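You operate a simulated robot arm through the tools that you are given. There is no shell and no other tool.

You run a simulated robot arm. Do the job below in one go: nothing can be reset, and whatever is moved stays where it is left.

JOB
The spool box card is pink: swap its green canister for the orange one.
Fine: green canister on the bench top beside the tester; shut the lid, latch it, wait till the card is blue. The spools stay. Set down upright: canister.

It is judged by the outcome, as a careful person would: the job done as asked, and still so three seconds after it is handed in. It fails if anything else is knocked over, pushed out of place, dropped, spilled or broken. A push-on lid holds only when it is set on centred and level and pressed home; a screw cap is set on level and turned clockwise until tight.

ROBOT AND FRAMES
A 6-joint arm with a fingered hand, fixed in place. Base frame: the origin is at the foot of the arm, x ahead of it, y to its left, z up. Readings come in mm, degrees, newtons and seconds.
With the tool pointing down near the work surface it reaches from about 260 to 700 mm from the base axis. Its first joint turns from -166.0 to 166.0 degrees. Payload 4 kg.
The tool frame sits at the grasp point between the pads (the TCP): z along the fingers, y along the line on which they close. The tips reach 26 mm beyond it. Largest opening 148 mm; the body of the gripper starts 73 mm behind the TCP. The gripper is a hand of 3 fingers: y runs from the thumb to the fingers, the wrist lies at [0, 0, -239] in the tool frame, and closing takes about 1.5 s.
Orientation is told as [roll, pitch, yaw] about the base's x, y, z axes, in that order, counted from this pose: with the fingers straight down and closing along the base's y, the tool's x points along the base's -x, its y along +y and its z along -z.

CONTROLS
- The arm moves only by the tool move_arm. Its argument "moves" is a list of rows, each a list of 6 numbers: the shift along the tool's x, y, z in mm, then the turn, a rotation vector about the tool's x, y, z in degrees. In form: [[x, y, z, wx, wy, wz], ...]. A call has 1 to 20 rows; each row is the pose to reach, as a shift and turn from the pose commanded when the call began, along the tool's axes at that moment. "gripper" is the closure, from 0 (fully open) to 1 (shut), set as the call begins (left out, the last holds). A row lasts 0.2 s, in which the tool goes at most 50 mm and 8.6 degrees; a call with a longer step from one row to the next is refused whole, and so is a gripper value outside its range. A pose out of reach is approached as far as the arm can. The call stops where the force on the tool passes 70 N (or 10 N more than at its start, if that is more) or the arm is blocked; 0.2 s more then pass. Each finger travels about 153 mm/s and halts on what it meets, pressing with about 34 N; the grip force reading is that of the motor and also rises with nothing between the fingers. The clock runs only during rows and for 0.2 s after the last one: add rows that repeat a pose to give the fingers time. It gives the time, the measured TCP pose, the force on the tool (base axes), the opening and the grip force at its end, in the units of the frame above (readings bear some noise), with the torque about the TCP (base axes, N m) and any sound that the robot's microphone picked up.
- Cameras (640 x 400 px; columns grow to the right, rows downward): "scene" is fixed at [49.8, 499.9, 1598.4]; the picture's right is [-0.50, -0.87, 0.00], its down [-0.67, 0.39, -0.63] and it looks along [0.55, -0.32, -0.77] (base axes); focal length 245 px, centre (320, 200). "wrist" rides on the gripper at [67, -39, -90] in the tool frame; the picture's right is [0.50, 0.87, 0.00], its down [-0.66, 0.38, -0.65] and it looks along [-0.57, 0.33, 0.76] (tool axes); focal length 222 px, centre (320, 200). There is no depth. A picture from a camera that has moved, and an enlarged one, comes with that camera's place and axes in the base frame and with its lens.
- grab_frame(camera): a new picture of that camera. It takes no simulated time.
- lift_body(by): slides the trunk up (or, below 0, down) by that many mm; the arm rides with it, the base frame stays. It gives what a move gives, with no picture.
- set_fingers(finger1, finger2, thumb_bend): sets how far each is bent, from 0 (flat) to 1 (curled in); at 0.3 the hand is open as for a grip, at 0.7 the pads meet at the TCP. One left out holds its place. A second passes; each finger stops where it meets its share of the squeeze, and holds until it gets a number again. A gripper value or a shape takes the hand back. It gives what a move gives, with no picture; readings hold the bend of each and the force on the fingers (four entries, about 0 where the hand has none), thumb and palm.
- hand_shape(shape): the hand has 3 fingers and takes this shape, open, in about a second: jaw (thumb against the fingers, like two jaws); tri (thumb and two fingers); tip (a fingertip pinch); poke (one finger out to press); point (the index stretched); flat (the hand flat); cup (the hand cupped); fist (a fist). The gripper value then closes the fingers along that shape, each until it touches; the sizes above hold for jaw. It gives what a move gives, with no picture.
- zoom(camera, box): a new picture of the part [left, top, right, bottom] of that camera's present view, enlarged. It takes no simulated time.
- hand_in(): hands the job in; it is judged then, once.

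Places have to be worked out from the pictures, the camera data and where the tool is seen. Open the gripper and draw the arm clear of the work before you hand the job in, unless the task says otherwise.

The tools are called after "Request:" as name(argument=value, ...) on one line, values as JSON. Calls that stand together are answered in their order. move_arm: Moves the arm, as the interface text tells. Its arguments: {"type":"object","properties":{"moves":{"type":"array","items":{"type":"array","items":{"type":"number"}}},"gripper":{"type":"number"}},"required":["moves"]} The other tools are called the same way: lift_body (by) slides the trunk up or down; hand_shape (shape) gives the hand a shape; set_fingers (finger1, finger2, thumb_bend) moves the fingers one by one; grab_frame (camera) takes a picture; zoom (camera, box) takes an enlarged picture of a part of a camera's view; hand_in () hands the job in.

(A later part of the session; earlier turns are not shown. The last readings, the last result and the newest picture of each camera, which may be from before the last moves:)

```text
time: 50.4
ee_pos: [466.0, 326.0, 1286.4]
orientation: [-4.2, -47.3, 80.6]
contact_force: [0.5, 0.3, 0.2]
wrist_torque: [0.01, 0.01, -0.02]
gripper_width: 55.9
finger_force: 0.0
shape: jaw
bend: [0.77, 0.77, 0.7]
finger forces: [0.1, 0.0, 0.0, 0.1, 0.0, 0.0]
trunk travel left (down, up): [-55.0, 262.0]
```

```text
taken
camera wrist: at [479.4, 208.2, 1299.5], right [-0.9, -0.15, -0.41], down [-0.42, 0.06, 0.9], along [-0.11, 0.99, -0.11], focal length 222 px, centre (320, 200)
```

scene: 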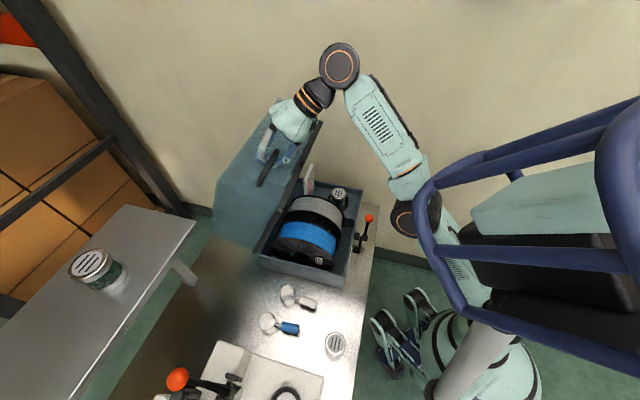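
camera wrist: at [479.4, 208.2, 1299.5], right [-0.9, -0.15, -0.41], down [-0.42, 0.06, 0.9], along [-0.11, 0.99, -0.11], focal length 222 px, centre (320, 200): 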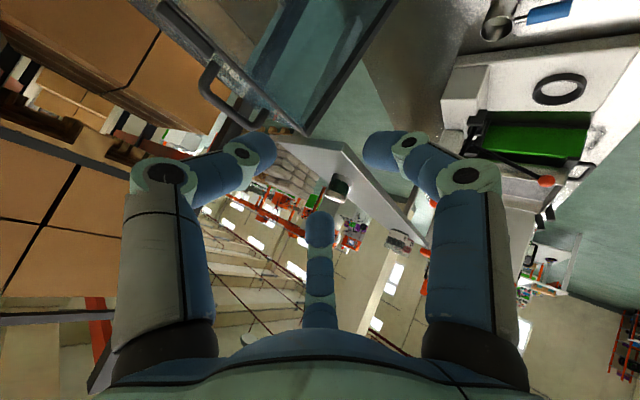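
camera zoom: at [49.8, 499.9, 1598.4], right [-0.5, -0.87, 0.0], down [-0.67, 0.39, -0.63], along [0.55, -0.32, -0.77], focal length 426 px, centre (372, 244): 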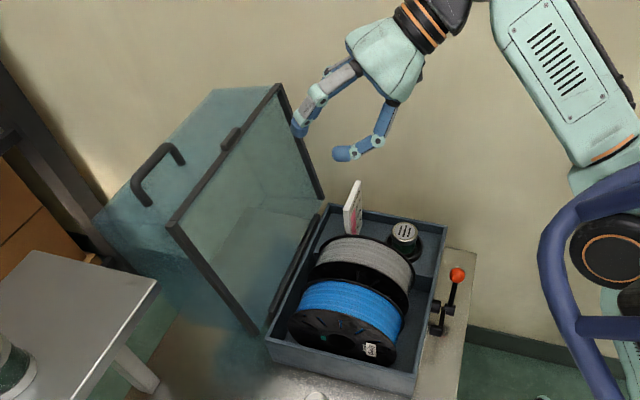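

The lid has swung open to its stop and rests there, and the spools and card are undisturbed. Next I'll bring the hand upright above the green canister in the box (≈u 471, v −262) with a moderate opening.

Request:
move_arm(moves=[[35, -10, 4.6, 1.4, 5.8, 3.9], [70, -20, 9.2, 2.8, 11.6, 7.9], [105, -30, 13.8, 4.2, 17.3, 11.8], [140, -40, 18.4, 5.6, 23.1, 15.8], [175, -50, 23, 7, 28.9, 19.7], [210, -60.5, 27.7, 8.4, 34.7, 23.6], [245, -70.6, 32.3, 9.8, 40.4, 27.6], [280, -80.7, 36.9, 11.25, 46.2, 31.5], [280, -80.7, 36.9, 11.25, 46.2, 31.5]], gripper=0.35)

Request:
grab_frame(camera="wrist")

Request:
grab_frame(camera="scene")

```text
time: 52.4
ee_pos: [518.2, 148.0, 1060.4]
orientation: [-0.5, -0.7, 45.0]
contact_force: [0.5, -0.2, -0.7]
wrist_torque: [0.0, -0.02, -0.03]
gripper_width: 95.9
finger_force: 0.0
shape: jaw
bend: [0.3, 0.3, 0.7]
finger forces: [0.1, 0.0, 0.0, 0.0, 0.1, 0.0]
trunk travel left (down, up): [-55.0, 262.0]
```

```text
taken
camera wrist: at [499.0, 72.1, 1148.5], right [-0.97, 0.26, -0.01], down [0.19, 0.73, 0.66], along [0.18, 0.63, -0.75], focal length 222 px, centre (320, 200)
```

wrist: 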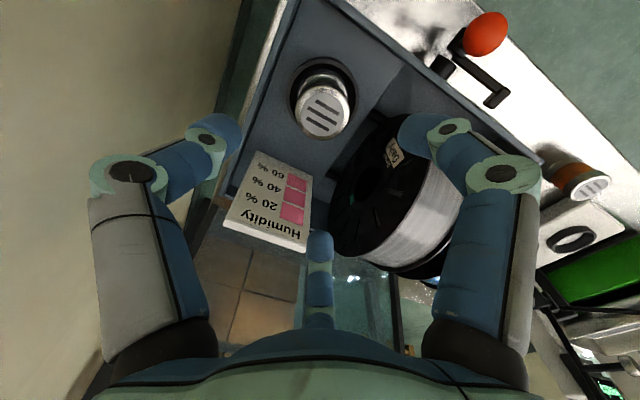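

```text
taken
```

scene: 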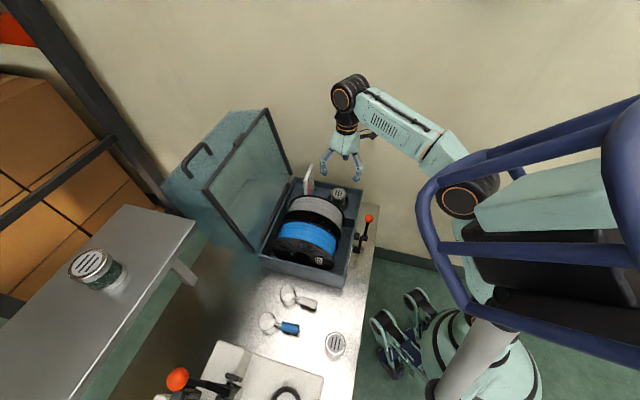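

The hand is upright above the canister. I'll zoom in to refine its position and see how it sits in its holder.

Request:
zoom(camera="wrist", box=[240, 30, 440, 170])

Request:
zoom(camera="scene", box=[300, 165, 380, 225])

```text
2.86 times, centred on (340, 100) of wrist
camera zoom: at [499.0, 72.1, 1148.5], right [-0.97, 0.26, -0.01], down [0.19, 0.73, 0.66], along [0.18, 0.63, -0.75], focal length 635 px, centre (263, 486)
```

zoom: 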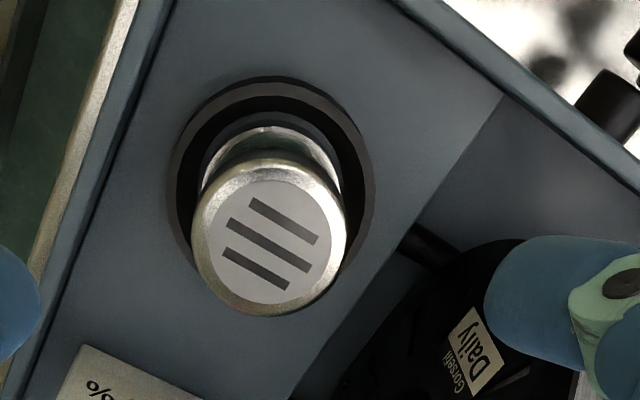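

```text
6.67 times, centred on (340, 195) of scene
camera zoom: at [49.8, 499.9, 1598.4], right [-0.5, -0.87, 0.0], down [-0.67, 0.39, -0.63], along [0.55, -0.32, -0.77], focal length 1632 px, centre (187, 233)
```

zoom: 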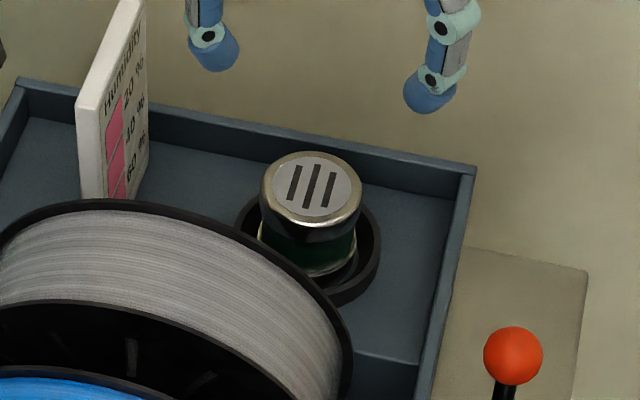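

The canister's top centre is at (u 472, v −263, z 931), diameter about 53 mm, in a ring cup whose rim is well below. I'll narrow the fingers to about 75 mm and descend partway, then re-check.

Request:
move_arm(moves=[[-0.5, -0.5, 20, -0.4, 0.1, 0], [-1, -1, 45, -0.85, 0.14, 0], [-1, -1, 70, -0.85, 0.14, 0], [-1, -1, 95, -0.85, 0.14, 0], [-1, -1, 95, -0.85, 0.14, 0]], gripper=0.49)

Request:
grab_frame(camera="wrist")

Request:
zoom(camera="scene", box=[280, 145, 380, 225])

```text
time: 53.6
ee_pos: [521.4, 146.6, 965.0]
orientation: [0.5, -0.6, 45.0]
contact_force: [0.5, 0.0, -0.2]
wrist_torque: [-0.03, -0.01, 0.02]
gripper_width: 75.8
finger_force: 0.2
shape: jaw
bend: [0.36, 0.36, 0.7]
finger forces: [0.0, 0.0, 0.0, 0.0, 0.1, 0.1]
trunk travel left (down, up): [-55.0, 262.0]
```

```text
taken
camera wrist: at [501.6, 70.9, 1053.1], right [-0.97, 0.26, 0.0], down [0.19, 0.72, 0.66], along [0.17, 0.64, -0.75], focal length 222 px, centre (320, 200)
```

wrist: 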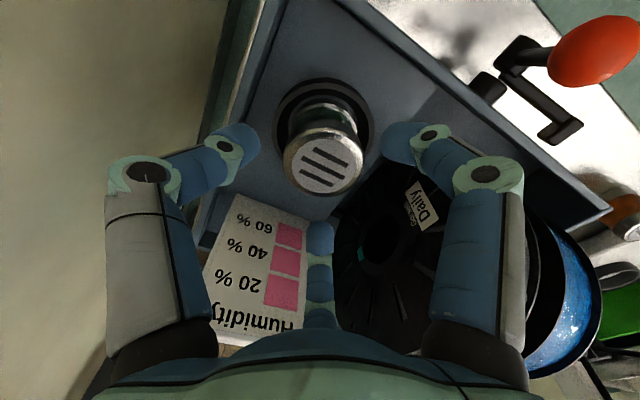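

```text
5.00 times, centred on (330, 185) of scene
camera zoom: at [49.8, 499.9, 1598.4], right [-0.5, -0.87, 0.0], down [-0.67, 0.39, -0.63], along [0.55, -0.32, -0.77], focal length 1224 px, centre (270, 275)
```

zoom: 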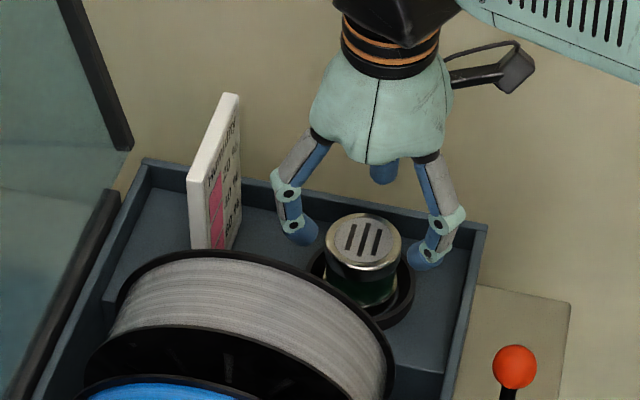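

The canister is centred between the fingers within about 3 mm. I'll descend to grasp height and close gently.

Request:
move_arm(moves=[[2, 0, 15, 0, 0, 0], [2, 0, 30, 0, 0, 0], [2, 0, 42, 0, 0, 0], [2, 0, 52, 0, 0, 0]])

Request:
zoom(camera="scene", box=[280, 145, 380, 225])

Request:
grab_frame(camera="wrist")

```text
time: 54.6
ee_pos: [520.7, 147.4, 913.6]
orientation: [0.5, -0.6, 45.0]
contact_force: [0.0, 0.2, 0.8]
wrist_torque: [0.0, 0.01, 0.0]
gripper_width: 76.1
finger_force: 0.0
shape: jaw
bend: [0.36, 0.36, 0.7]
finger forces: [0.0, 0.1, 0.1, 0.0, 0.1, 0.0]
trunk travel left (down, up): [-55.0, 262.0]
```

```text
5.00 times, centred on (330, 185) of scene
camera zoom: at [49.8, 499.9, 1598.4], right [-0.5, -0.87, 0.0], down [-0.67, 0.39, -0.63], along [0.55, -0.32, -0.77], focal length 1224 px, centre (270, 275)
```

zoom: 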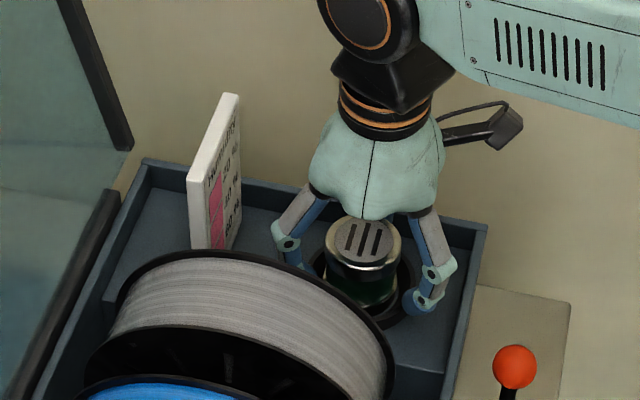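

```text
taken
camera wrist: at [501.4, 70.3, 1001.4], right [-0.97, 0.26, 0.0], down [0.19, 0.72, 0.66], along [0.17, 0.64, -0.75], focal length 222 px, centre (320, 200)
```

wrist: 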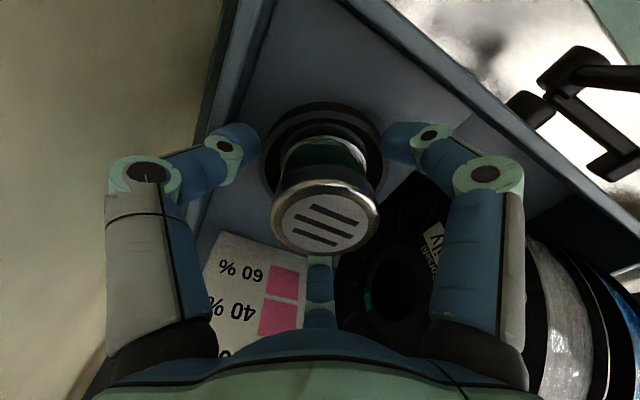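

The fingers are around the canister, above the ring. I'll close the grip.

Request:
move_arm(moves=[[0, 0, 0, 0, 0, 0], [0, 0, 0, 0, 0, 0], [0, 0, 0, 0, 0, 0], [0, 0, 0, 0, 0, 0], [0, 0, 0, 0, 0, 0]], gripper=1)

Request:
grab_frame(camera="wrist")

Request:
zoom(camera="scene", box=[280, 145, 380, 225])

```text
time: 55.8
ee_pos: [520.0, 147.2, 913.3]
orientation: [0.5, -0.6, 45.0]
contact_force: [-0.1, 0.5, -1.0]
wrist_torque: [0.02, -0.02, -0.01]
gripper_width: 47.2
finger_force: 34.4
shape: jaw
bend: [0.77, 0.77, 0.7]
finger forces: [29.0, 31.3, 0.0, 0.1, 30.1, 0.0]
trunk travel left (down, up): [-55.0, 262.0]
```

```text
taken
camera wrist: at [501.5, 70.3, 1001.4], right [-0.97, 0.26, 0.0], down [0.19, 0.72, 0.66], along [0.17, 0.64, -0.75], focal length 222 px, centre (320, 200)
```

wrist: 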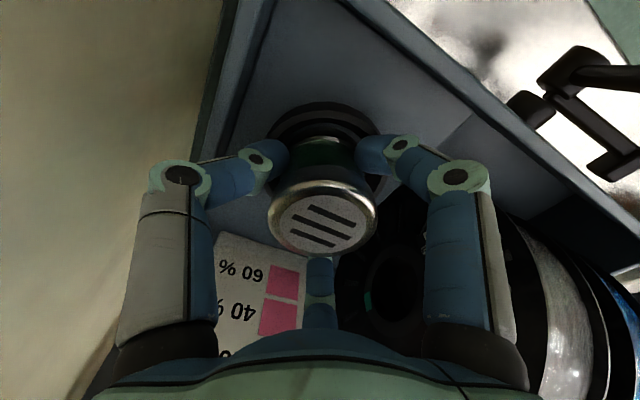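

```text
5.00 times, centred on (330, 185) of scene
camera zoom: at [49.8, 499.9, 1598.4], right [-0.5, -0.87, 0.0], down [-0.67, 0.39, -0.63], along [0.55, -0.32, -0.77], focal length 1224 px, centre (270, 275)
```

zoom: 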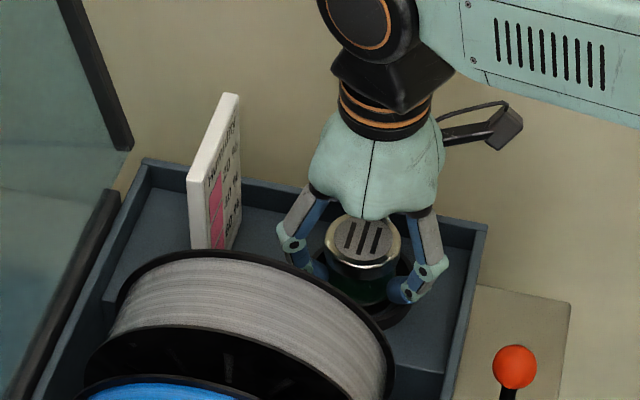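

All three fingers grip evenly (~30 N). I'll lift the canister straight up.

Request:
move_arm(moves=[[0, 0, -10, 0, 0, 0], [0, 0, -25, 0, 0, 0], [0, 0, -50, 0, 0, 0], [0, 0, -75, 0, 0, 0], [0, 0, -100, 0, 0, 0], [0, 0, -130, 0, 0, 0]])

Request:
grab_frame(camera="wrist")

Request:
grab_frame(camera="scene")

```text
time: 57.2
ee_pos: [519.1, 145.5, 1041.9]
orientation: [0.5, -0.6, 45.0]
contact_force: [0.2, 0.5, -2.0]
wrist_torque: [0.03, 0.03, -0.02]
gripper_width: 46.8
finger_force: 34.1
shape: jaw
bend: [0.77, 0.77, 0.7]
finger forces: [28.9, 31.5, 0.0, 0.0, 30.0, 0.0]
trunk travel left (down, up): [-55.0, 262.0]
```

```text
taken
camera wrist: at [499.6, 68.1, 1130.3], right [-0.97, 0.26, 0.0], down [0.19, 0.72, 0.66], along [0.17, 0.64, -0.75], focal length 222 px, centre (320, 200)
```

wrist: 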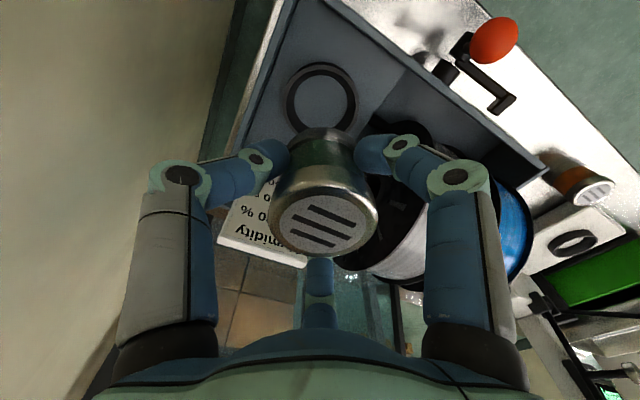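

```text
taken
```

scene: 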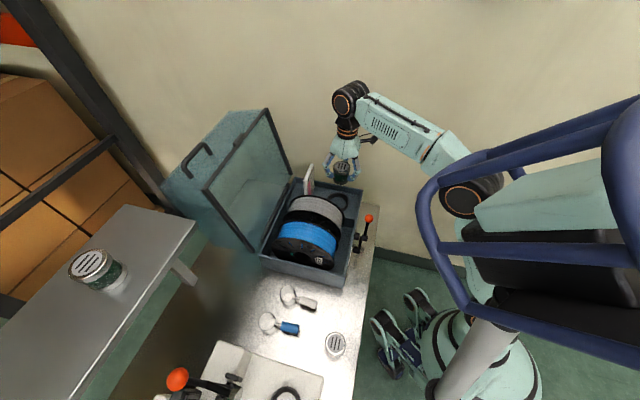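

The canister is out cleanly and the empty ring is centred near (472, −263). Now I'll look at the tester area for a free spot.

Request:
zoom(camera="scene", box=[150, 270, 380, 400])

Request:
zoom(camera="scene", box=[310, 150, 370, 200])

Request:
zoom(camera="wrist", box=[460, 130, 640, 400])

```text
2.78 times, centred on (265, 335) of scene
camera zoom: at [49.8, 499.9, 1598.4], right [-0.5, -0.87, 0.0], down [-0.67, 0.39, -0.63], along [0.55, -0.32, -0.77], focal length 681 px, centre (473, -176)
```

zoom: 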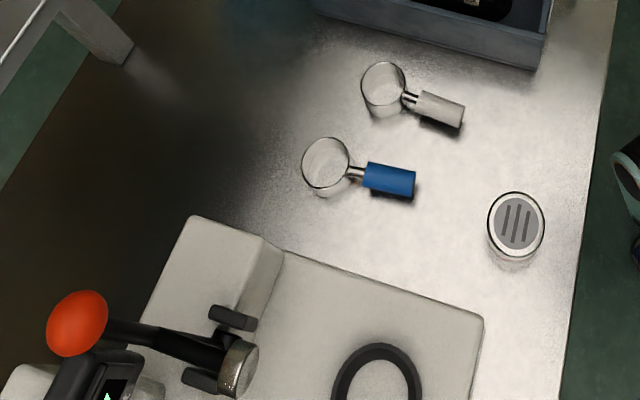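

```text
8.00 times, centred on (340, 175) of scene
camera zoom: at [49.8, 499.9, 1598.4], right [-0.5, -0.87, 0.0], down [-0.67, 0.39, -0.63], along [0.55, -0.32, -0.77], focal length 1958 px, centre (160, 400)
```

zoom: 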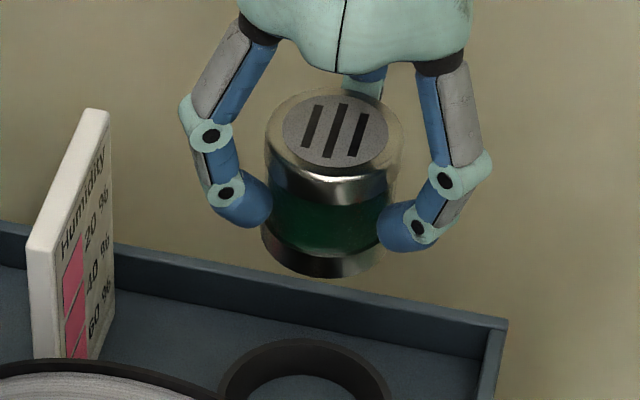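

```text
1.48 times, centred on (550, 265) of wrist
camera zoom: at [499.6, 68.1, 1130.3], right [-0.97, 0.26, 0.0], down [0.19, 0.72, 0.66], along [0.17, 0.64, -0.75], focal length 329 px, centre (-21, 104)
```

zoom: 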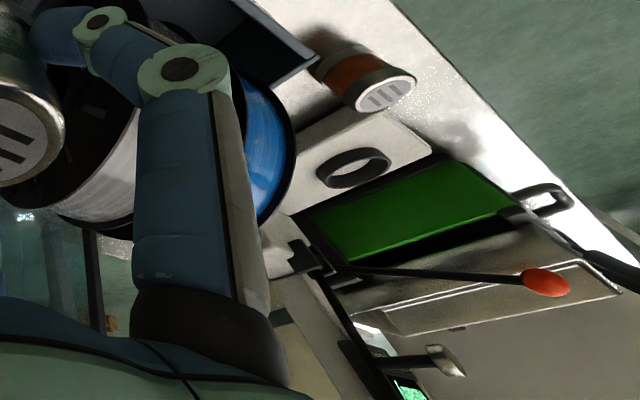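

The tester's base starts near v≈272, and two handled items lie around u 459–620, v 75–205. I'll carry the green canister over to a clear bench spot near (u 385, v 105), staying high over the box.

Request:
move_arm(moves=[[0, 0, -25, 0, 0, 0], [5, 15, -42, 0, 0, 0], [14, 55, -42, 0, 0, 0], [23, 97, -42, 0, 0, 0], [32, 139, -42, 0, 0, 0], [41, 181, -42, 0, 0, 0], [50, 223, -42, 0, 0, 0], [59, 265, -42, 0, 0, 0], [68, 305, -42, 0, 0, 0], [77, 340, -42, 0, 0, 0], [85, 369, -42, 0, 0, 0], [85, 369, -42, 0, 0, 0]])

Request:
grab_frame(camera="wrist")

Request:
grab_frame(camera="scene")

```text
time: 59.8
ee_pos: [200.3, 342.3, 1091.2]
orientation: [0.7, -1.3, 44.2]
contact_force: [0.7, 0.3, -0.7]
wrist_torque: [-0.04, 0.02, -0.01]
gripper_width: 46.9
finger_force: 34.4
shape: jaw
bend: [0.77, 0.77, 0.7]
finger forces: [28.8, 31.9, 0.0, 0.0, 30.1, 0.0]
trunk travel left (down, up): [-55.0, 262.0]
```

```text
taken
camera wrist: at [179.8, 263.5, 1179.7], right [-0.96, 0.27, 0.0], down [0.2, 0.71, 0.67], along [0.18, 0.65, -0.74], focal length 222 px, centre (320, 200)
```

wrist: 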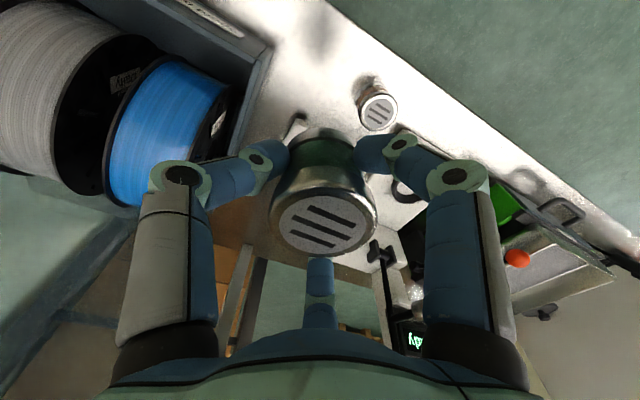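

```text
taken
```

scene: 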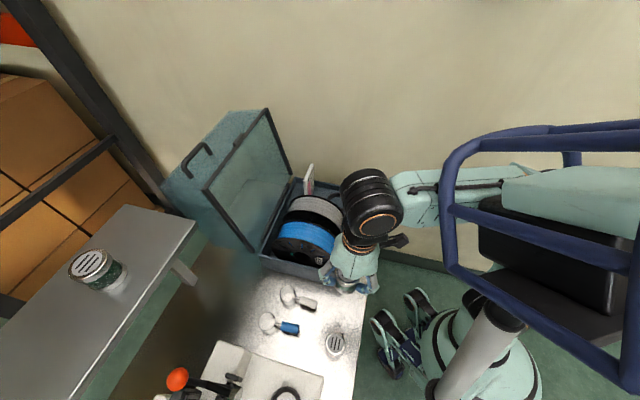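

The hand is above the spot (u 384, v 100). I'll lower to just above the bench.

Request:
move_arm(moves=[[0, 0, 40, 0, 0, 0], [0, 0, 80, 0, 0, 0], [0, 0, 120, 0, 0, 0], [0, 0, 160, 0, 0, 0], [0, 0, 200, 0, 0, 0], [0, 0, 215, 0, 0, 0]])

Request:
grab_frame(camera="wrist")

Request:
zoom(camera="scene", box=[270, 250, 400, 370])

```text
time: 61.2
ee_pos: [198.7, 347.8, 870.9]
orientation: [0.5, -0.6, 45.0]
contact_force: [0.7, 0.1, -2.3]
wrist_torque: [0.0, -0.02, 0.01]
gripper_width: 46.3
finger_force: 34.5
shape: jaw
bend: [0.77, 0.77, 0.7]
finger forces: [28.8, 32.2, 0.0, 0.1, 30.0, 0.0]
trunk travel left (down, up): [-55.0, 262.0]
```

```text
taken
camera wrist: at [179.3, 270.9, 960.0], right [-0.97, 0.26, 0.0], down [0.19, 0.72, 0.66], along [0.17, 0.64, -0.75], focal length 222 px, centre (320, 200)
```

wrist: 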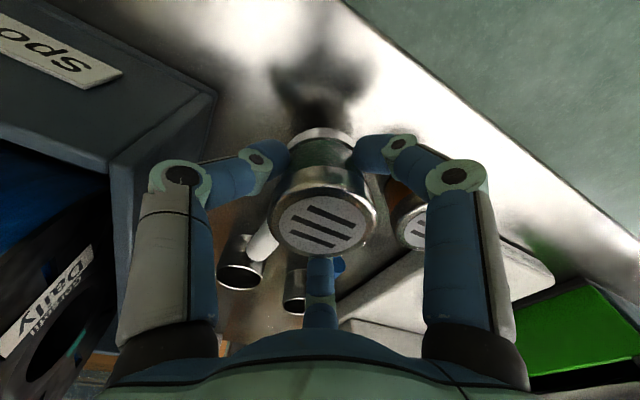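

```text
3.33 times, centred on (335, 310) of scene
camera zoom: at [49.8, 499.9, 1598.4], right [-0.5, -0.87, 0.0], down [-0.67, 0.39, -0.63], along [0.55, -0.32, -0.77], focal length 816 px, centre (270, -167)
```

zoom: 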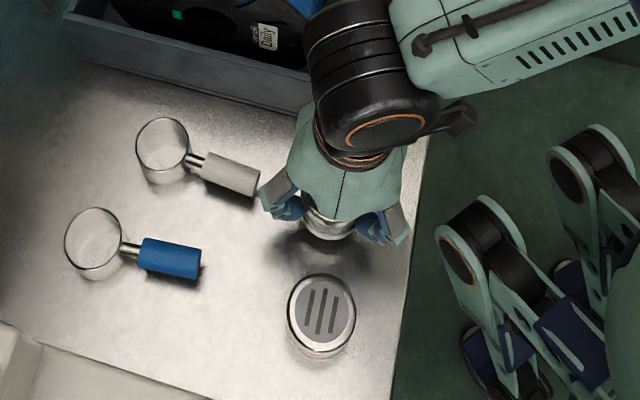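

The spot is clear of the handled items and the orange canister. I'll lower in small steps, watching for bench contact.

Request:
move_arm(moves=[[0, 0, 8, 0, 0, 0], [0, 0, 16, 0, 0, 0]])

Request:
move_arm(moves=[[0, 0, 2, 0, 0, 0], [0, 0, 4, 0, 0, 0]])

Request:
move_arm(moves=[[0, 0, 1.5, 0, 0, 0], [0, 0, 3, 0, 0, 0]])

```text
time: 61.8
ee_pos: [199.4, 346.7, 857.1]
orientation: [0.5, -0.9, 45.0]
contact_force: [-0.3, -0.1, -1.2]
wrist_torque: [0.01, 0.0, 0.01]
gripper_width: 46.3
finger_force: 33.8
shape: jaw
bend: [0.77, 0.77, 0.7]
finger forces: [28.9, 32.1, 0.0, 0.0, 30.0, 0.0]
trunk travel left (down, up): [-55.0, 262.0]
```

```text
time: 62.4
ee_pos: [198.8, 347.6, 854.5]
orientation: [0.7, -1.0, 44.9]
contact_force: [0.1, -0.1, -1.2]
wrist_torque: [-0.01, -0.04, -0.01]
gripper_width: 46.4
finger_force: 34.5
shape: jaw
bend: [0.77, 0.77, 0.7]
finger forces: [28.7, 32.1, 0.0, 0.1, 30.0, 0.0]
trunk travel left (down, up): [-55.0, 262.0]
```

```text
time: 63.0
ee_pos: [199.9, 346.7, 851.8]
orientation: [0.6, -1.2, 44.8]
contact_force: [-0.2, -0.2, -1.1]
wrist_torque: [-0.05, -0.02, 0.01]
gripper_width: 46.6
finger_force: 34.3
shape: jaw
bend: [0.77, 0.77, 0.7]
finger forces: [28.8, 32.2, 0.0, 0.0, 29.9, 0.0]
trunk travel left (down, up): [-55.0, 262.0]
```

The height lags slightly and the force has barely changed. I'll take a close look at the gap under the canister before going further.

Request:
zoom(camera="wrist", box=[220, 60, 420, 260])

Request:
move_arm(moves=[[0, 0, 0, 0, 0, 0], [0, 0, 0, 0, 0, 0]])

```text
2.00 times, centred on (320, 160) of wrist
camera zoom: at [180.4, 270.4, 940.3], right [-0.97, 0.26, 0.0], down [0.19, 0.72, 0.67], along [0.17, 0.65, -0.74], focal length 444 px, centre (320, 280)
```

zoom: 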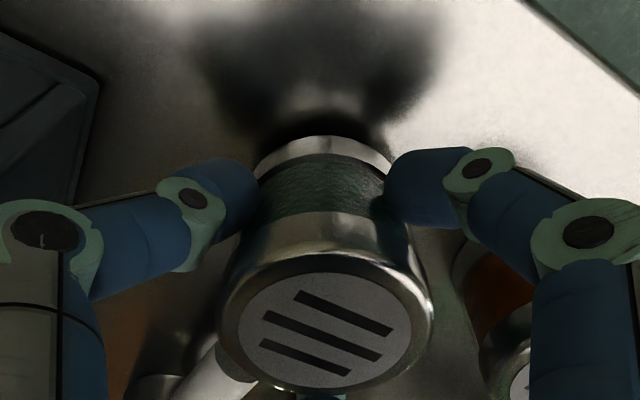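

```text
time: 63.6
ee_pos: [200.2, 346.9, 853.3]
orientation: [0.6, -1.0, 44.9]
contact_force: [0.1, -0.4, -1.3]
wrist_torque: [0.01, 0.01, 0.04]
gripper_width: 46.4
finger_force: 34.2
shape: jaw
bend: [0.77, 0.77, 0.7]
finger forces: [28.8, 32.1, 0.0, 0.1, 30.0, 0.0]
trunk travel left (down, up): [-55.0, 262.0]
```

There is still a small gap. I'll continue down in small steps until the force shows contact.

Request:
move_arm(moves=[[0, 0, 2, 0, 0, 0], [0, 0, 4, 0, 0, 0], [0, 0, 4, 0, 0, 0]])

Request:
move_arm(moves=[[0, 0, 1.5, 0, 0, 0], [0, 0, 3, 0, 0, 0], [0, 0, 3, 0, 0, 0]])

```text
time: 64.4
ee_pos: [199.8, 347.6, 848.5]
orientation: [0.6, -1.3, 44.8]
contact_force: [-0.4, -0.8, -1.1]
wrist_torque: [0.02, -0.01, -0.01]
gripper_width: 46.5
finger_force: 33.8
shape: jaw
bend: [0.77, 0.77, 0.7]
finger forces: [28.8, 32.0, 0.0, 0.1, 29.9, 0.1]
trunk travel left (down, up): [-55.0, 262.0]
```

```text
time: 65.2
ee_pos: [200.4, 348.2, 847.2]
orientation: [0.7, -1.4, 44.8]
contact_force: [0.7, 0.2, -1.0]
wrist_torque: [-0.05, 0.0, 0.0]
gripper_width: 46.5
finger_force: 33.9
shape: jaw
bend: [0.77, 0.77, 0.7]
finger forces: [28.8, 32.1, 0.0, 0.1, 30.0, 0.1]
trunk travel left (down, up): [-55.0, 262.0]
```

Still no contact. I'll continue in small steps.

Request:
move_arm(moves=[[0, 0, 2, 0, 0, 0], [0, 0, 4, 0, 0, 0], [0, 0, 4, 0, 0, 0]])

Request:
zoom(camera="wrist", box=[220, 60, 420, 260])

```text
time: 66.0
ee_pos: [200.7, 347.4, 844.2]
orientation: [0.7, -1.5, 44.9]
contact_force: [0.3, 0.9, -1.6]
wrist_torque: [0.02, 0.0, 0.04]
gripper_width: 46.6
finger_force: 33.5
shape: jaw
bend: [0.77, 0.77, 0.7]
finger forces: [28.8, 32.1, 0.1, 0.0, 30.0, 0.1]
trunk travel left (down, up): [-55.0, 262.0]
```

```text
2.00 times, centred on (320, 160) of wrist
camera zoom: at [181.0, 270.4, 931.8], right [-0.96, 0.26, 0.0], down [0.19, 0.71, 0.67], along [0.18, 0.65, -0.74], focal length 444 px, centre (320, 280)
```

zoom: 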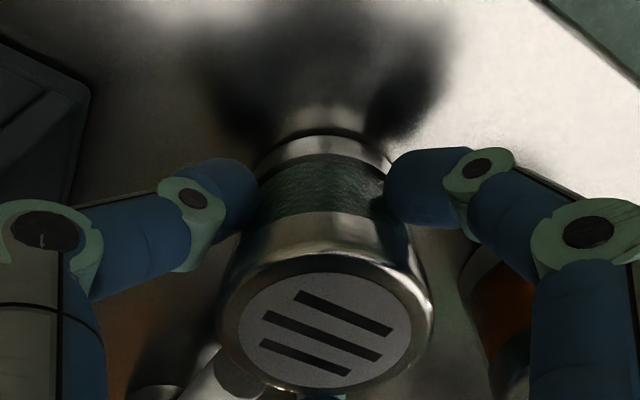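

Close to contact. I'll continue and correct the roughly 1° tilt at the same time.

Request:
move_arm(moves=[[0, 0, 1, -0.3, 0.4, 0], [0, 0, 3, -0.5, 0.8, 0], [0, 0, 4, -0.5, 0.8, 0]])

Request:
move_arm(moves=[[0, 0, 1.5, 0, 0, 0], [0, 0, 3, 0, 0, 0], [0, 0, 3, 0, 0, 0]])

```text
time: 66.8
ee_pos: [200.5, 347.0, 842.5]
orientation: [1.3, -1.0, 44.7]
contact_force: [0.2, 1.5, 6.6]
wrist_torque: [-0.09, -0.08, 0.02]
gripper_width: 46.9
finger_force: 34.0
shape: jaw
bend: [0.77, 0.77, 0.7]
finger forces: [30.0, 33.8, 0.0, 0.1, 31.5, 0.0]
trunk travel left (down, up): [-55.0, 262.0]
```

```text
time: 67.6
ee_pos: [201.0, 347.2, 839.8]
orientation: [1.3, -1.1, 44.7]
contact_force: [-0.5, 0.9, 31.4]
wrist_torque: [0.05, -0.06, 0.01]
gripper_width: 47.4
finger_force: 34.0
shape: jaw
bend: [0.77, 0.77, 0.71]
finger forces: [34.2, 36.8, 0.1, 0.0, 35.1, 0.1]
trunk travel left (down, up): [-55.0, 262.0]
```

There's firm bench contact at TCP z≈841. I'll ease up 2 mm and open the fingers.

Request:
move_arm(moves=[[0, 0, -2.2, 0, 0, 0], [0, 0, -2.2, 0, 0, 0]])

Request:
move_arm(moves=[[0, 0, 0, 0, 0, 0], [0, 0, 0, 0, 0, 0], [0, 0, 0, 0, 0, 0]], gripper=0.47)

Request:
grab_frame(camera="wrist")

Request:
zoom(camera="scene", box=[270, 250, 400, 370])

```text
time: 68.2
ee_pos: [201.6, 346.3, 841.1]
orientation: [1.3, -0.9, 44.7]
contact_force: [3.2, 3.8, 19.8]
wrist_torque: [0.07, -0.15, 0.04]
gripper_width: 47.7
finger_force: 33.8
shape: jaw
bend: [0.77, 0.77, 0.71]
finger forces: [32.2, 37.6, 0.0, 0.0, 34.1, 0.0]
trunk travel left (down, up): [-55.0, 262.0]
```

```text
time: 69.0
ee_pos: [200.4, 348.7, 840.0]
orientation: [1.2, -0.7, 44.6]
contact_force: [-7.5, -0.2, -2.5]
wrist_torque: [0.08, -0.1, -0.28]
gripper_width: 75.6
finger_force: 0.0
shape: jaw
bend: [0.35, 0.35, 0.7]
finger forces: [0.0, 0.0, 0.1, 0.0, 6.9, 0.0]
trunk travel left (down, up): [-55.0, 262.0]
```

```text
taken
camera wrist: at [181.2, 270.0, 927.5], right [-0.96, 0.27, 0.01], down [0.2, 0.71, 0.67], along [0.17, 0.65, -0.74], focal length 222 px, centre (320, 200)
```

wrist: 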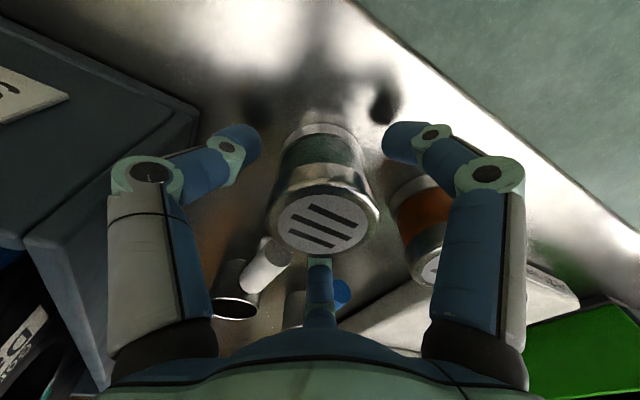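

```text
3.33 times, centred on (335, 310) of scene
camera zoom: at [49.8, 499.9, 1598.4], right [-0.5, -0.87, 0.0], down [-0.67, 0.39, -0.63], along [0.55, -0.32, -0.77], focal length 816 px, centre (270, -167)
```

zoom: 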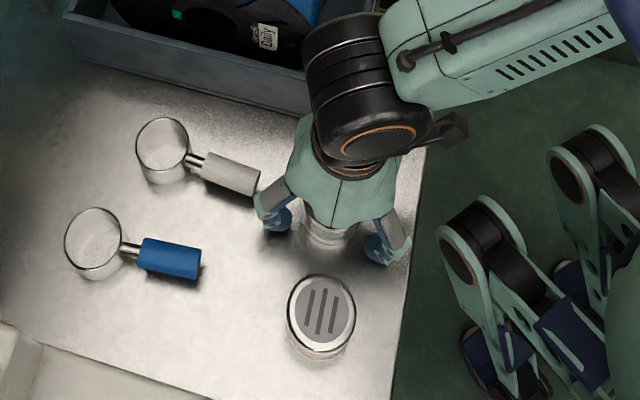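

The canister is standing, but the thumb is touching the box's side (7 N). I'll reduce the opening a little and then lift straight up.

Request:
move_arm(moves=[[0, 0, 0, 0, 0, 0], [0, 0, 0, 0, 0, 0]], gripper=0.55)

Request:
move_arm(moves=[[0, 0, -8, 0, 0, 0], [0, 0, -20, 0, 0, 0], [0, 0, -40, 0, 0, 0], [0, 0, -70, 0, 0, 0], [0, 0, -110, 0, 0, 0], [0, 0, -150, 0, 0, 0]])

Request:
grab_frame(camera="wrist")

Request:
grab_frame(camera="scene")

```text
time: 69.6
ee_pos: [201.5, 348.8, 839.6]
orientation: [1.2, -0.7, 44.6]
contact_force: [-1.0, 0.3, 0.1]
wrist_torque: [0.01, -0.05, -0.01]
gripper_width: 66.7
finger_force: 0.1
shape: jaw
bend: [0.39, 0.39, 0.7]
finger forces: [0.0, 0.0, 0.0, 0.0, 0.2, 0.0]
trunk travel left (down, up): [-55.0, 262.0]
```

```text
time: 71.0
ee_pos: [201.8, 345.9, 982.4]
orientation: [0.8, 0.3, 45.1]
contact_force: [0.1, -0.1, 0.2]
wrist_torque: [-0.04, -0.02, -0.02]
gripper_width: 66.6
finger_force: 0.1
shape: jaw
bend: [0.39, 0.39, 0.7]
finger forces: [0.0, 0.0, 0.0, 0.1, 0.0, 0.0]
trunk travel left (down, up): [-55.0, 262.0]
```

```text
taken
camera wrist: at [183.7, 269.8, 1071.8], right [-0.97, 0.26, 0.02], down [0.21, 0.73, 0.66], along [0.16, 0.64, -0.76], focal length 222 px, centre (320, 200)
```

wrist: 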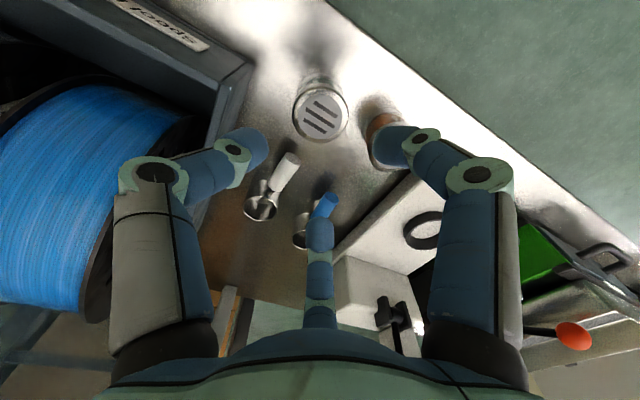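

```text
taken
```

scene: 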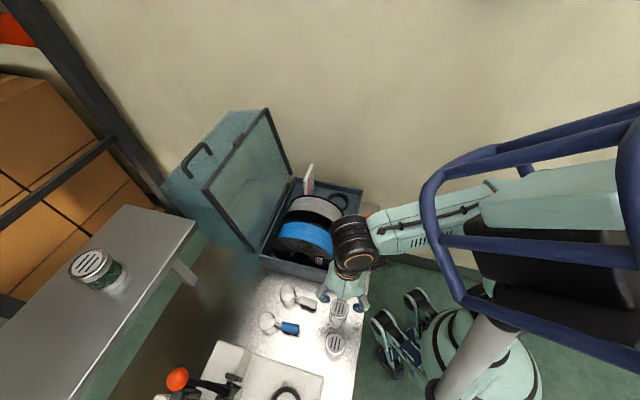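

The green canister stands upright on the bench. I'll move over the orange one (≈u 380, v 194) and check the alignment.

Request:
move_arm(moves=[[2, 30, -10, -0.3, -0.6, 0], [5, 62, -10, -0.6, -0.8, 0], [7, 92, -10, -0.8, -0.8, 0], [7, 92, -10, -0.8, -0.8, 0]], gripper=0.49)

Request:
grab_frame(camera="wrist")

Request:
zoom(camera="scene", box=[280, 280, 380, 400])

```text
time: 72.2
ee_pos: [158.5, 389.3, 1000.6]
orientation: [1.8, -1.1, 40.9]
contact_force: [-0.2, 0.4, -0.3]
wrist_torque: [-0.02, 0.0, -0.02]
gripper_width: 75.1
finger_force: 0.0
shape: jaw
bend: [0.36, 0.36, 0.7]
finger forces: [0.1, 0.0, 0.0, 0.0, 0.0, 0.0]
trunk travel left (down, up): [-55.0, 262.0]
stopped in row 4: the arm was blocked; the commanded pose is now the measured one
```

```text
taken
camera wrist: at [134.8, 311.9, 1086.5], right [-0.94, 0.33, 0.02], down [0.25, 0.69, 0.68], along [0.21, 0.64, -0.74], focal length 222 px, centre (320, 200)
```

wrist: 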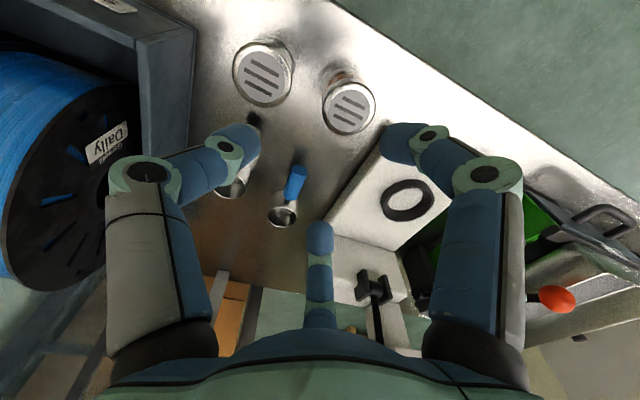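

```text
3.33 times, centred on (330, 340) of scene
camera zoom: at [49.8, 499.9, 1598.4], right [-0.5, -0.87, 0.0], down [-0.67, 0.39, -0.63], along [0.55, -0.32, -0.77], focal length 816 px, centre (287, -267)
```

zoom: 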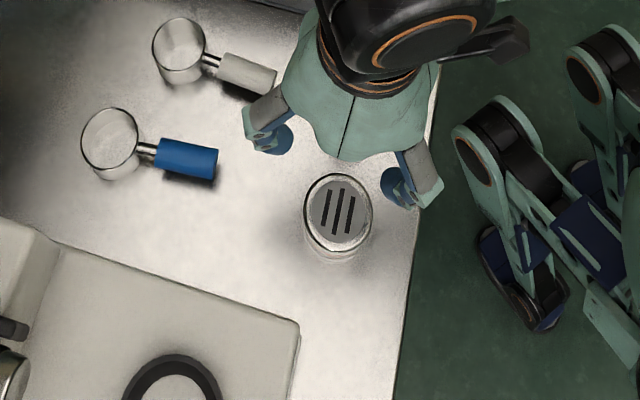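

The arm got blocked, probably by its own folded posture with the trunk so low. Nothing on the bench was touched. I'll raise the trunk back up and retry from there.

Request:
lift_body(by=200)

Request:
grab_frame(camera="scene")

```text
time: 74.4
ee_pos: [158.2, 387.1, 1212.6]
orientation: [2.8, -2.8, 40.8]
contact_force: [-0.2, 0.3, 0.0]
wrist_torque: [0.01, -0.02, 0.0]
gripper_width: 75.1
finger_force: 0.1
shape: jaw
bend: [0.36, 0.36, 0.7]
finger forces: [0.0, 0.0, 0.0, 0.0, 0.0, 0.0]
trunk travel left (down, up): [-255.0, 62.0]
```

```text
taken
```

scene: 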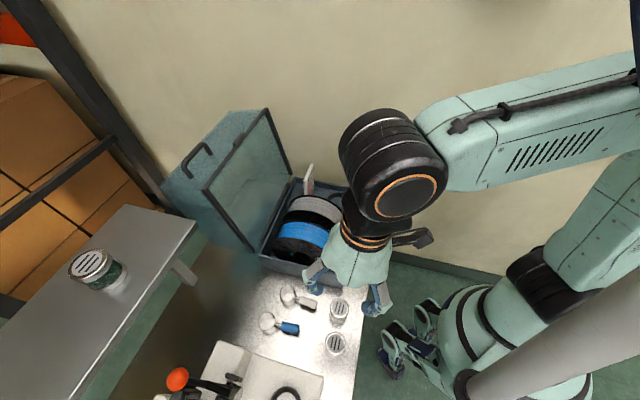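

The trunk is up with a more natural arm posture. I'll straighten the hand and descend above the orange canister.

Request:
move_arm(moves=[[3, 3, 35, 0.5, 0.5, -0.8], [7, 6, 75, 1, 1, -1.6], [10, 10, 115, 1.5, 1.5, -2.4], [13, 13, 155, 2, 2, -3.2], [16, 16, 195, 2.5, 2.5, -4], [20, 19, 225, 2.8, 2.8, -4.2], [20, 19, 251, 2.8, 2.8, -4.2], [20, 19, 251, 2.8, 2.8, -4.2]])

Request:
grab_frame(camera="wrist")

Request:
zoom(camera="scene", box=[280, 280, 380, 400])

```text
time: 75.4
ee_pos: [152.7, 396.0, 1127.6]
orientation: [4.5, -8.1, 42.0]
contact_force: [1.0, -0.1, -0.5]
wrist_torque: [-0.01, -0.01, -0.01]
gripper_width: 75.1
finger_force: 0.1
shape: jaw
bend: [0.36, 0.36, 0.7]
finger forces: [0.0, 0.1, 0.0, 0.0, 0.1, 0.1]
trunk travel left (down, up): [-255.0, 62.0]
stopped in row 5: the arm was blocked; the commanded pose is now the measured one
```

```text
taken
camera wrist: at [125.1, 309.5, 1203.5], right [-0.95, 0.3, 0.0], down [0.19, 0.61, 0.77], along [0.23, 0.73, -0.64], focal length 222 px, centre (320, 200)
```

wrist: 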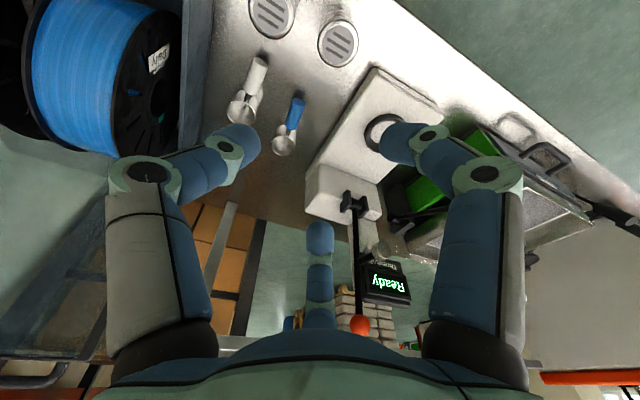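

```text
3.33 times, centred on (330, 340) of scene
camera zoom: at [49.8, 499.9, 1598.4], right [-0.5, -0.87, 0.0], down [-0.67, 0.39, -0.63], along [0.55, -0.32, -0.77], focal length 816 px, centre (287, -267)
```

zoom: 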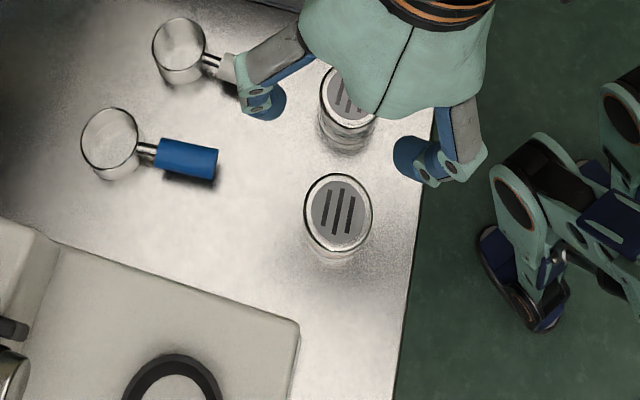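

It's blocked again. The hand yaw is near a wrist-joint limit at this azimuth, so I'll turn the hand about 45° counter-clockwise, which makes no difference for a round canister.

Request:
move_arm(moves=[[0, 0, 0, 0, 0, -8], [0, 0, 0, 0, 0, -16], [0, 0, 0, 0, 0, -24], [0, 0, 0, 0, 0, -32], [0, 0, 0, 0, 0, -40], [0, 0, 0, 0, 0, -46]])

```text
time: 76.8
ee_pos: [151.3, 397.4, 1126.9]
orientation: [-2.7, -8.7, 88.9]
contact_force: [0.1, -0.6, 0.1]
wrist_torque: [0.02, 0.0, 0.01]
gripper_width: 75.1
finger_force: 0.0
shape: jaw
bend: [0.36, 0.36, 0.7]
finger forces: [0.0, 0.0, 0.0, 0.0, 0.0, 0.0]
trunk travel left (down, up): [-255.0, 62.0]
```

The yaw changed freely. Now I'll level the hand and descend above the orange canister.

Request:
move_arm(moves=[[3.5, 6, 33, -0.5, 1.8, 0], [7, 12, 66, -1, 3.6, 0], [10.5, 17, 99, -1.6, 5.4, 0], [14, 23, 132, -2.2, 7.2, 0], [17.2, 28, 165, -2.7, 8.7, 0], [17.2, 28, 165, -2.7, 8.7, 0]])

Request:
grab_frame(camera="wrist")

Request:
zoom(camera="scene", box=[280, 280, 380, 400])

```text
time: 77.6
ee_pos: [153.9, 404.8, 1101.3]
orientation: [-4.1, -12.9, 87.5]
contact_force: [0.2, 0.2, -0.7]
wrist_torque: [0.05, 0.03, 0.0]
gripper_width: 75.1
finger_force: 0.0
shape: jaw
bend: [0.36, 0.36, 0.7]
finger forces: [0.1, 0.0, 0.1, 0.1, 0.1, 0.0]
trunk travel left (down, up): [-255.0, 62.0]
stopped in row 4: the arm was blocked; the commanded pose is now the measured one
```

```text
taken
camera wrist: at [182.8, 316.7, 1174.5], right [-0.88, -0.44, -0.17], down [-0.4, 0.52, 0.75], along [-0.24, 0.74, -0.63], focal length 222 px, centre (320, 200)
```

wrist: 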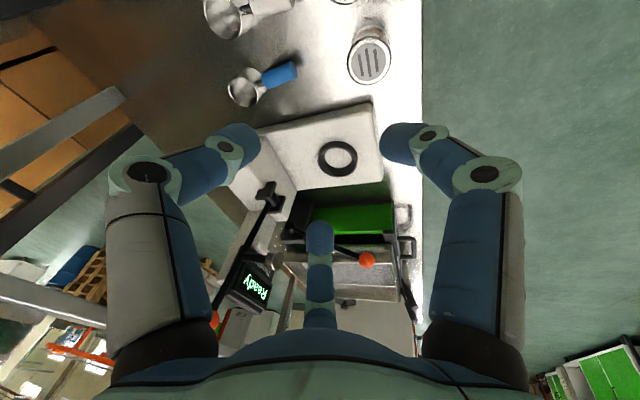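

```text
3.33 times, centred on (330, 340) of scene
camera zoom: at [49.8, 499.9, 1598.4], right [-0.5, -0.87, 0.0], down [-0.67, 0.39, -0.63], along [0.55, -0.32, -0.77], focal length 816 px, centre (287, -267)
```

zoom: 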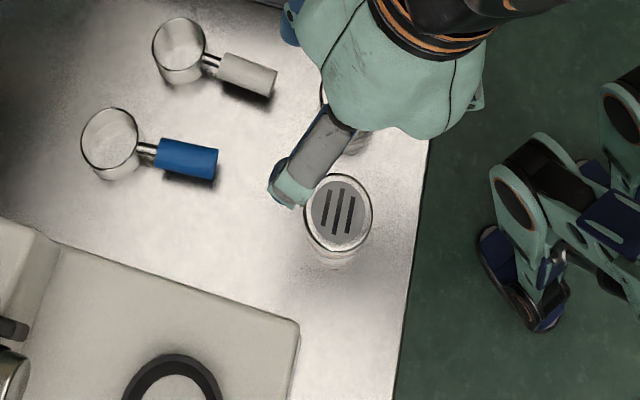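

Still blocked, with the tilt growing. I'll look at the whole arm to understand what limits it.

Request:
grab_frame(camera="scene")

```text
taken
```

scene: 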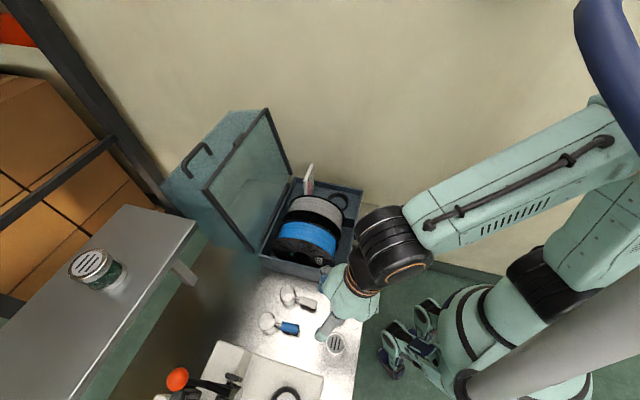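

The elbow, folded up and back, seems to run into the robot's blue cage at this azimuth. With the trunk at its top and the wrist lower, the elbow moves forward. So I'll raise the trunk fully and approach from farther out.

Request:
lift_body(by=60)

Request:
move_arm(moves=[[-20, 0, 8, -1, 3, 0], [-40, -0.5, 16, -2, 6.5, 0], [-60, -1, 24, -3, 10, 0], [-80, -1.4, 32, -4.1, 12.9, 0], [-80, -1.4, 32, -4.1, 12.9, 0]])

Request:
grab_frame(camera="wrist")

Request:
grab_frame(camera="scene")

```text
time: 78.6
ee_pos: [153.6, 404.3, 1167.7]
orientation: [-4.5, -13.8, 87.5]
contact_force: [-0.3, -0.3, 0.0]
wrist_torque: [0.01, 0.0, -0.01]
gripper_width: 75.1
finger_force: 0.0
shape: jaw
bend: [0.36, 0.36, 0.7]
finger forces: [0.0, 0.0, 0.0, 0.0, 0.0, 0.0]
trunk travel left (down, up): [-315.0, 2.0]
```

```text
time: 79.2
ee_pos: [161.5, 430.0, 1237.2]
orientation: [-5.0, -16.8, 86.7]
contact_force: [-0.2, 0.3, 0.5]
wrist_torque: [0.01, 0.0, -0.01]
gripper_width: 75.4
finger_force: 0.0
shape: jaw
bend: [0.36, 0.36, 0.7]
finger forces: [0.1, 0.0, 0.1, 0.0, 0.0, 0.1]
trunk travel left (down, up): [-315.0, 2.0]
stopped in row 3: the arm was blocked; the commanded pose is now the measured one
```

```text
taken
camera wrist: at [187.3, 337.6, 1306.4], right [-0.89, -0.4, -0.22], down [-0.41, 0.47, 0.78], along [-0.21, 0.78, -0.59], focal length 222 px, centre (320, 200)
```

wrist: 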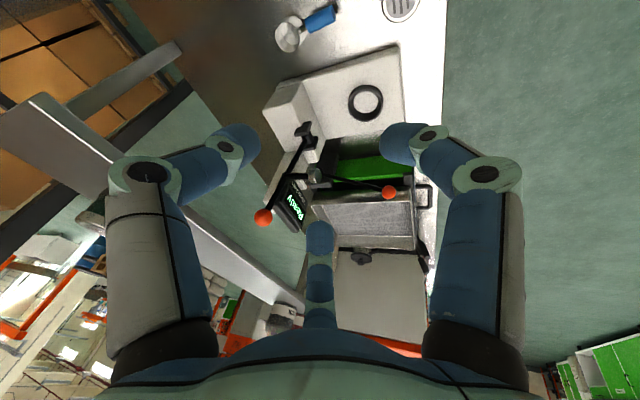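

```text
taken
```

scene: 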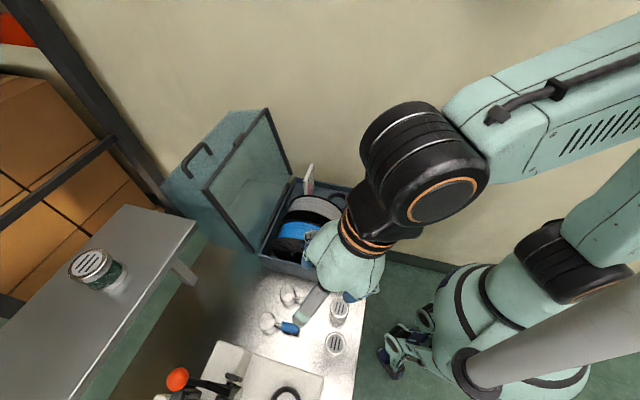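

All the stalls happen with the wrist at an azimuth of about 67–69°, so the first joint is at its stop there. The orange canister sits at 72°. I can still reach it by leaning the hand about 12° so the fingers point outward-left of the wrist. I'll set that posture higher up first.

Request:
move_arm(moves=[[13.6, 4, 18.3, -3.1, 1.7, 0], [27.2, 8, 36.6, -6.2, 3.4, 0], [40.8, 12, 54.9, -9.3, 5.1, 0], [54.4, 16.1, 73.2, -12.4, 6.8, 0], [54.4, 16.1, 73.2, -12.4, 6.8, 0]])

Request:
grab_frame(camera="wrist")

```text
time: 80.5
ee_pos: [150.7, 400.1, 1172.2]
orientation: [6.3, -12.6, 86.5]
contact_force: [0.9, -0.1, 0.7]
wrist_torque: [0.01, 0.0, -0.01]
gripper_width: 75.2
finger_force: 0.1
shape: jaw
bend: [0.36, 0.36, 0.7]
finger forces: [0.1, 0.1, 0.1, 0.0, 0.0, 0.1]
trunk travel left (down, up): [-315.0, 2.0]
```

```text
taken
camera wrist: at [196.2, 313.1, 1239.0], right [-0.89, -0.45, -0.02], down [-0.27, 0.51, 0.82], along [-0.36, 0.73, -0.58], focal length 222 px, centre (320, 200)
```

wrist: 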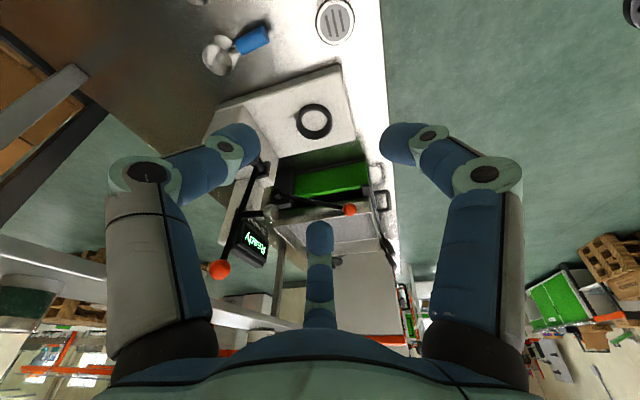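

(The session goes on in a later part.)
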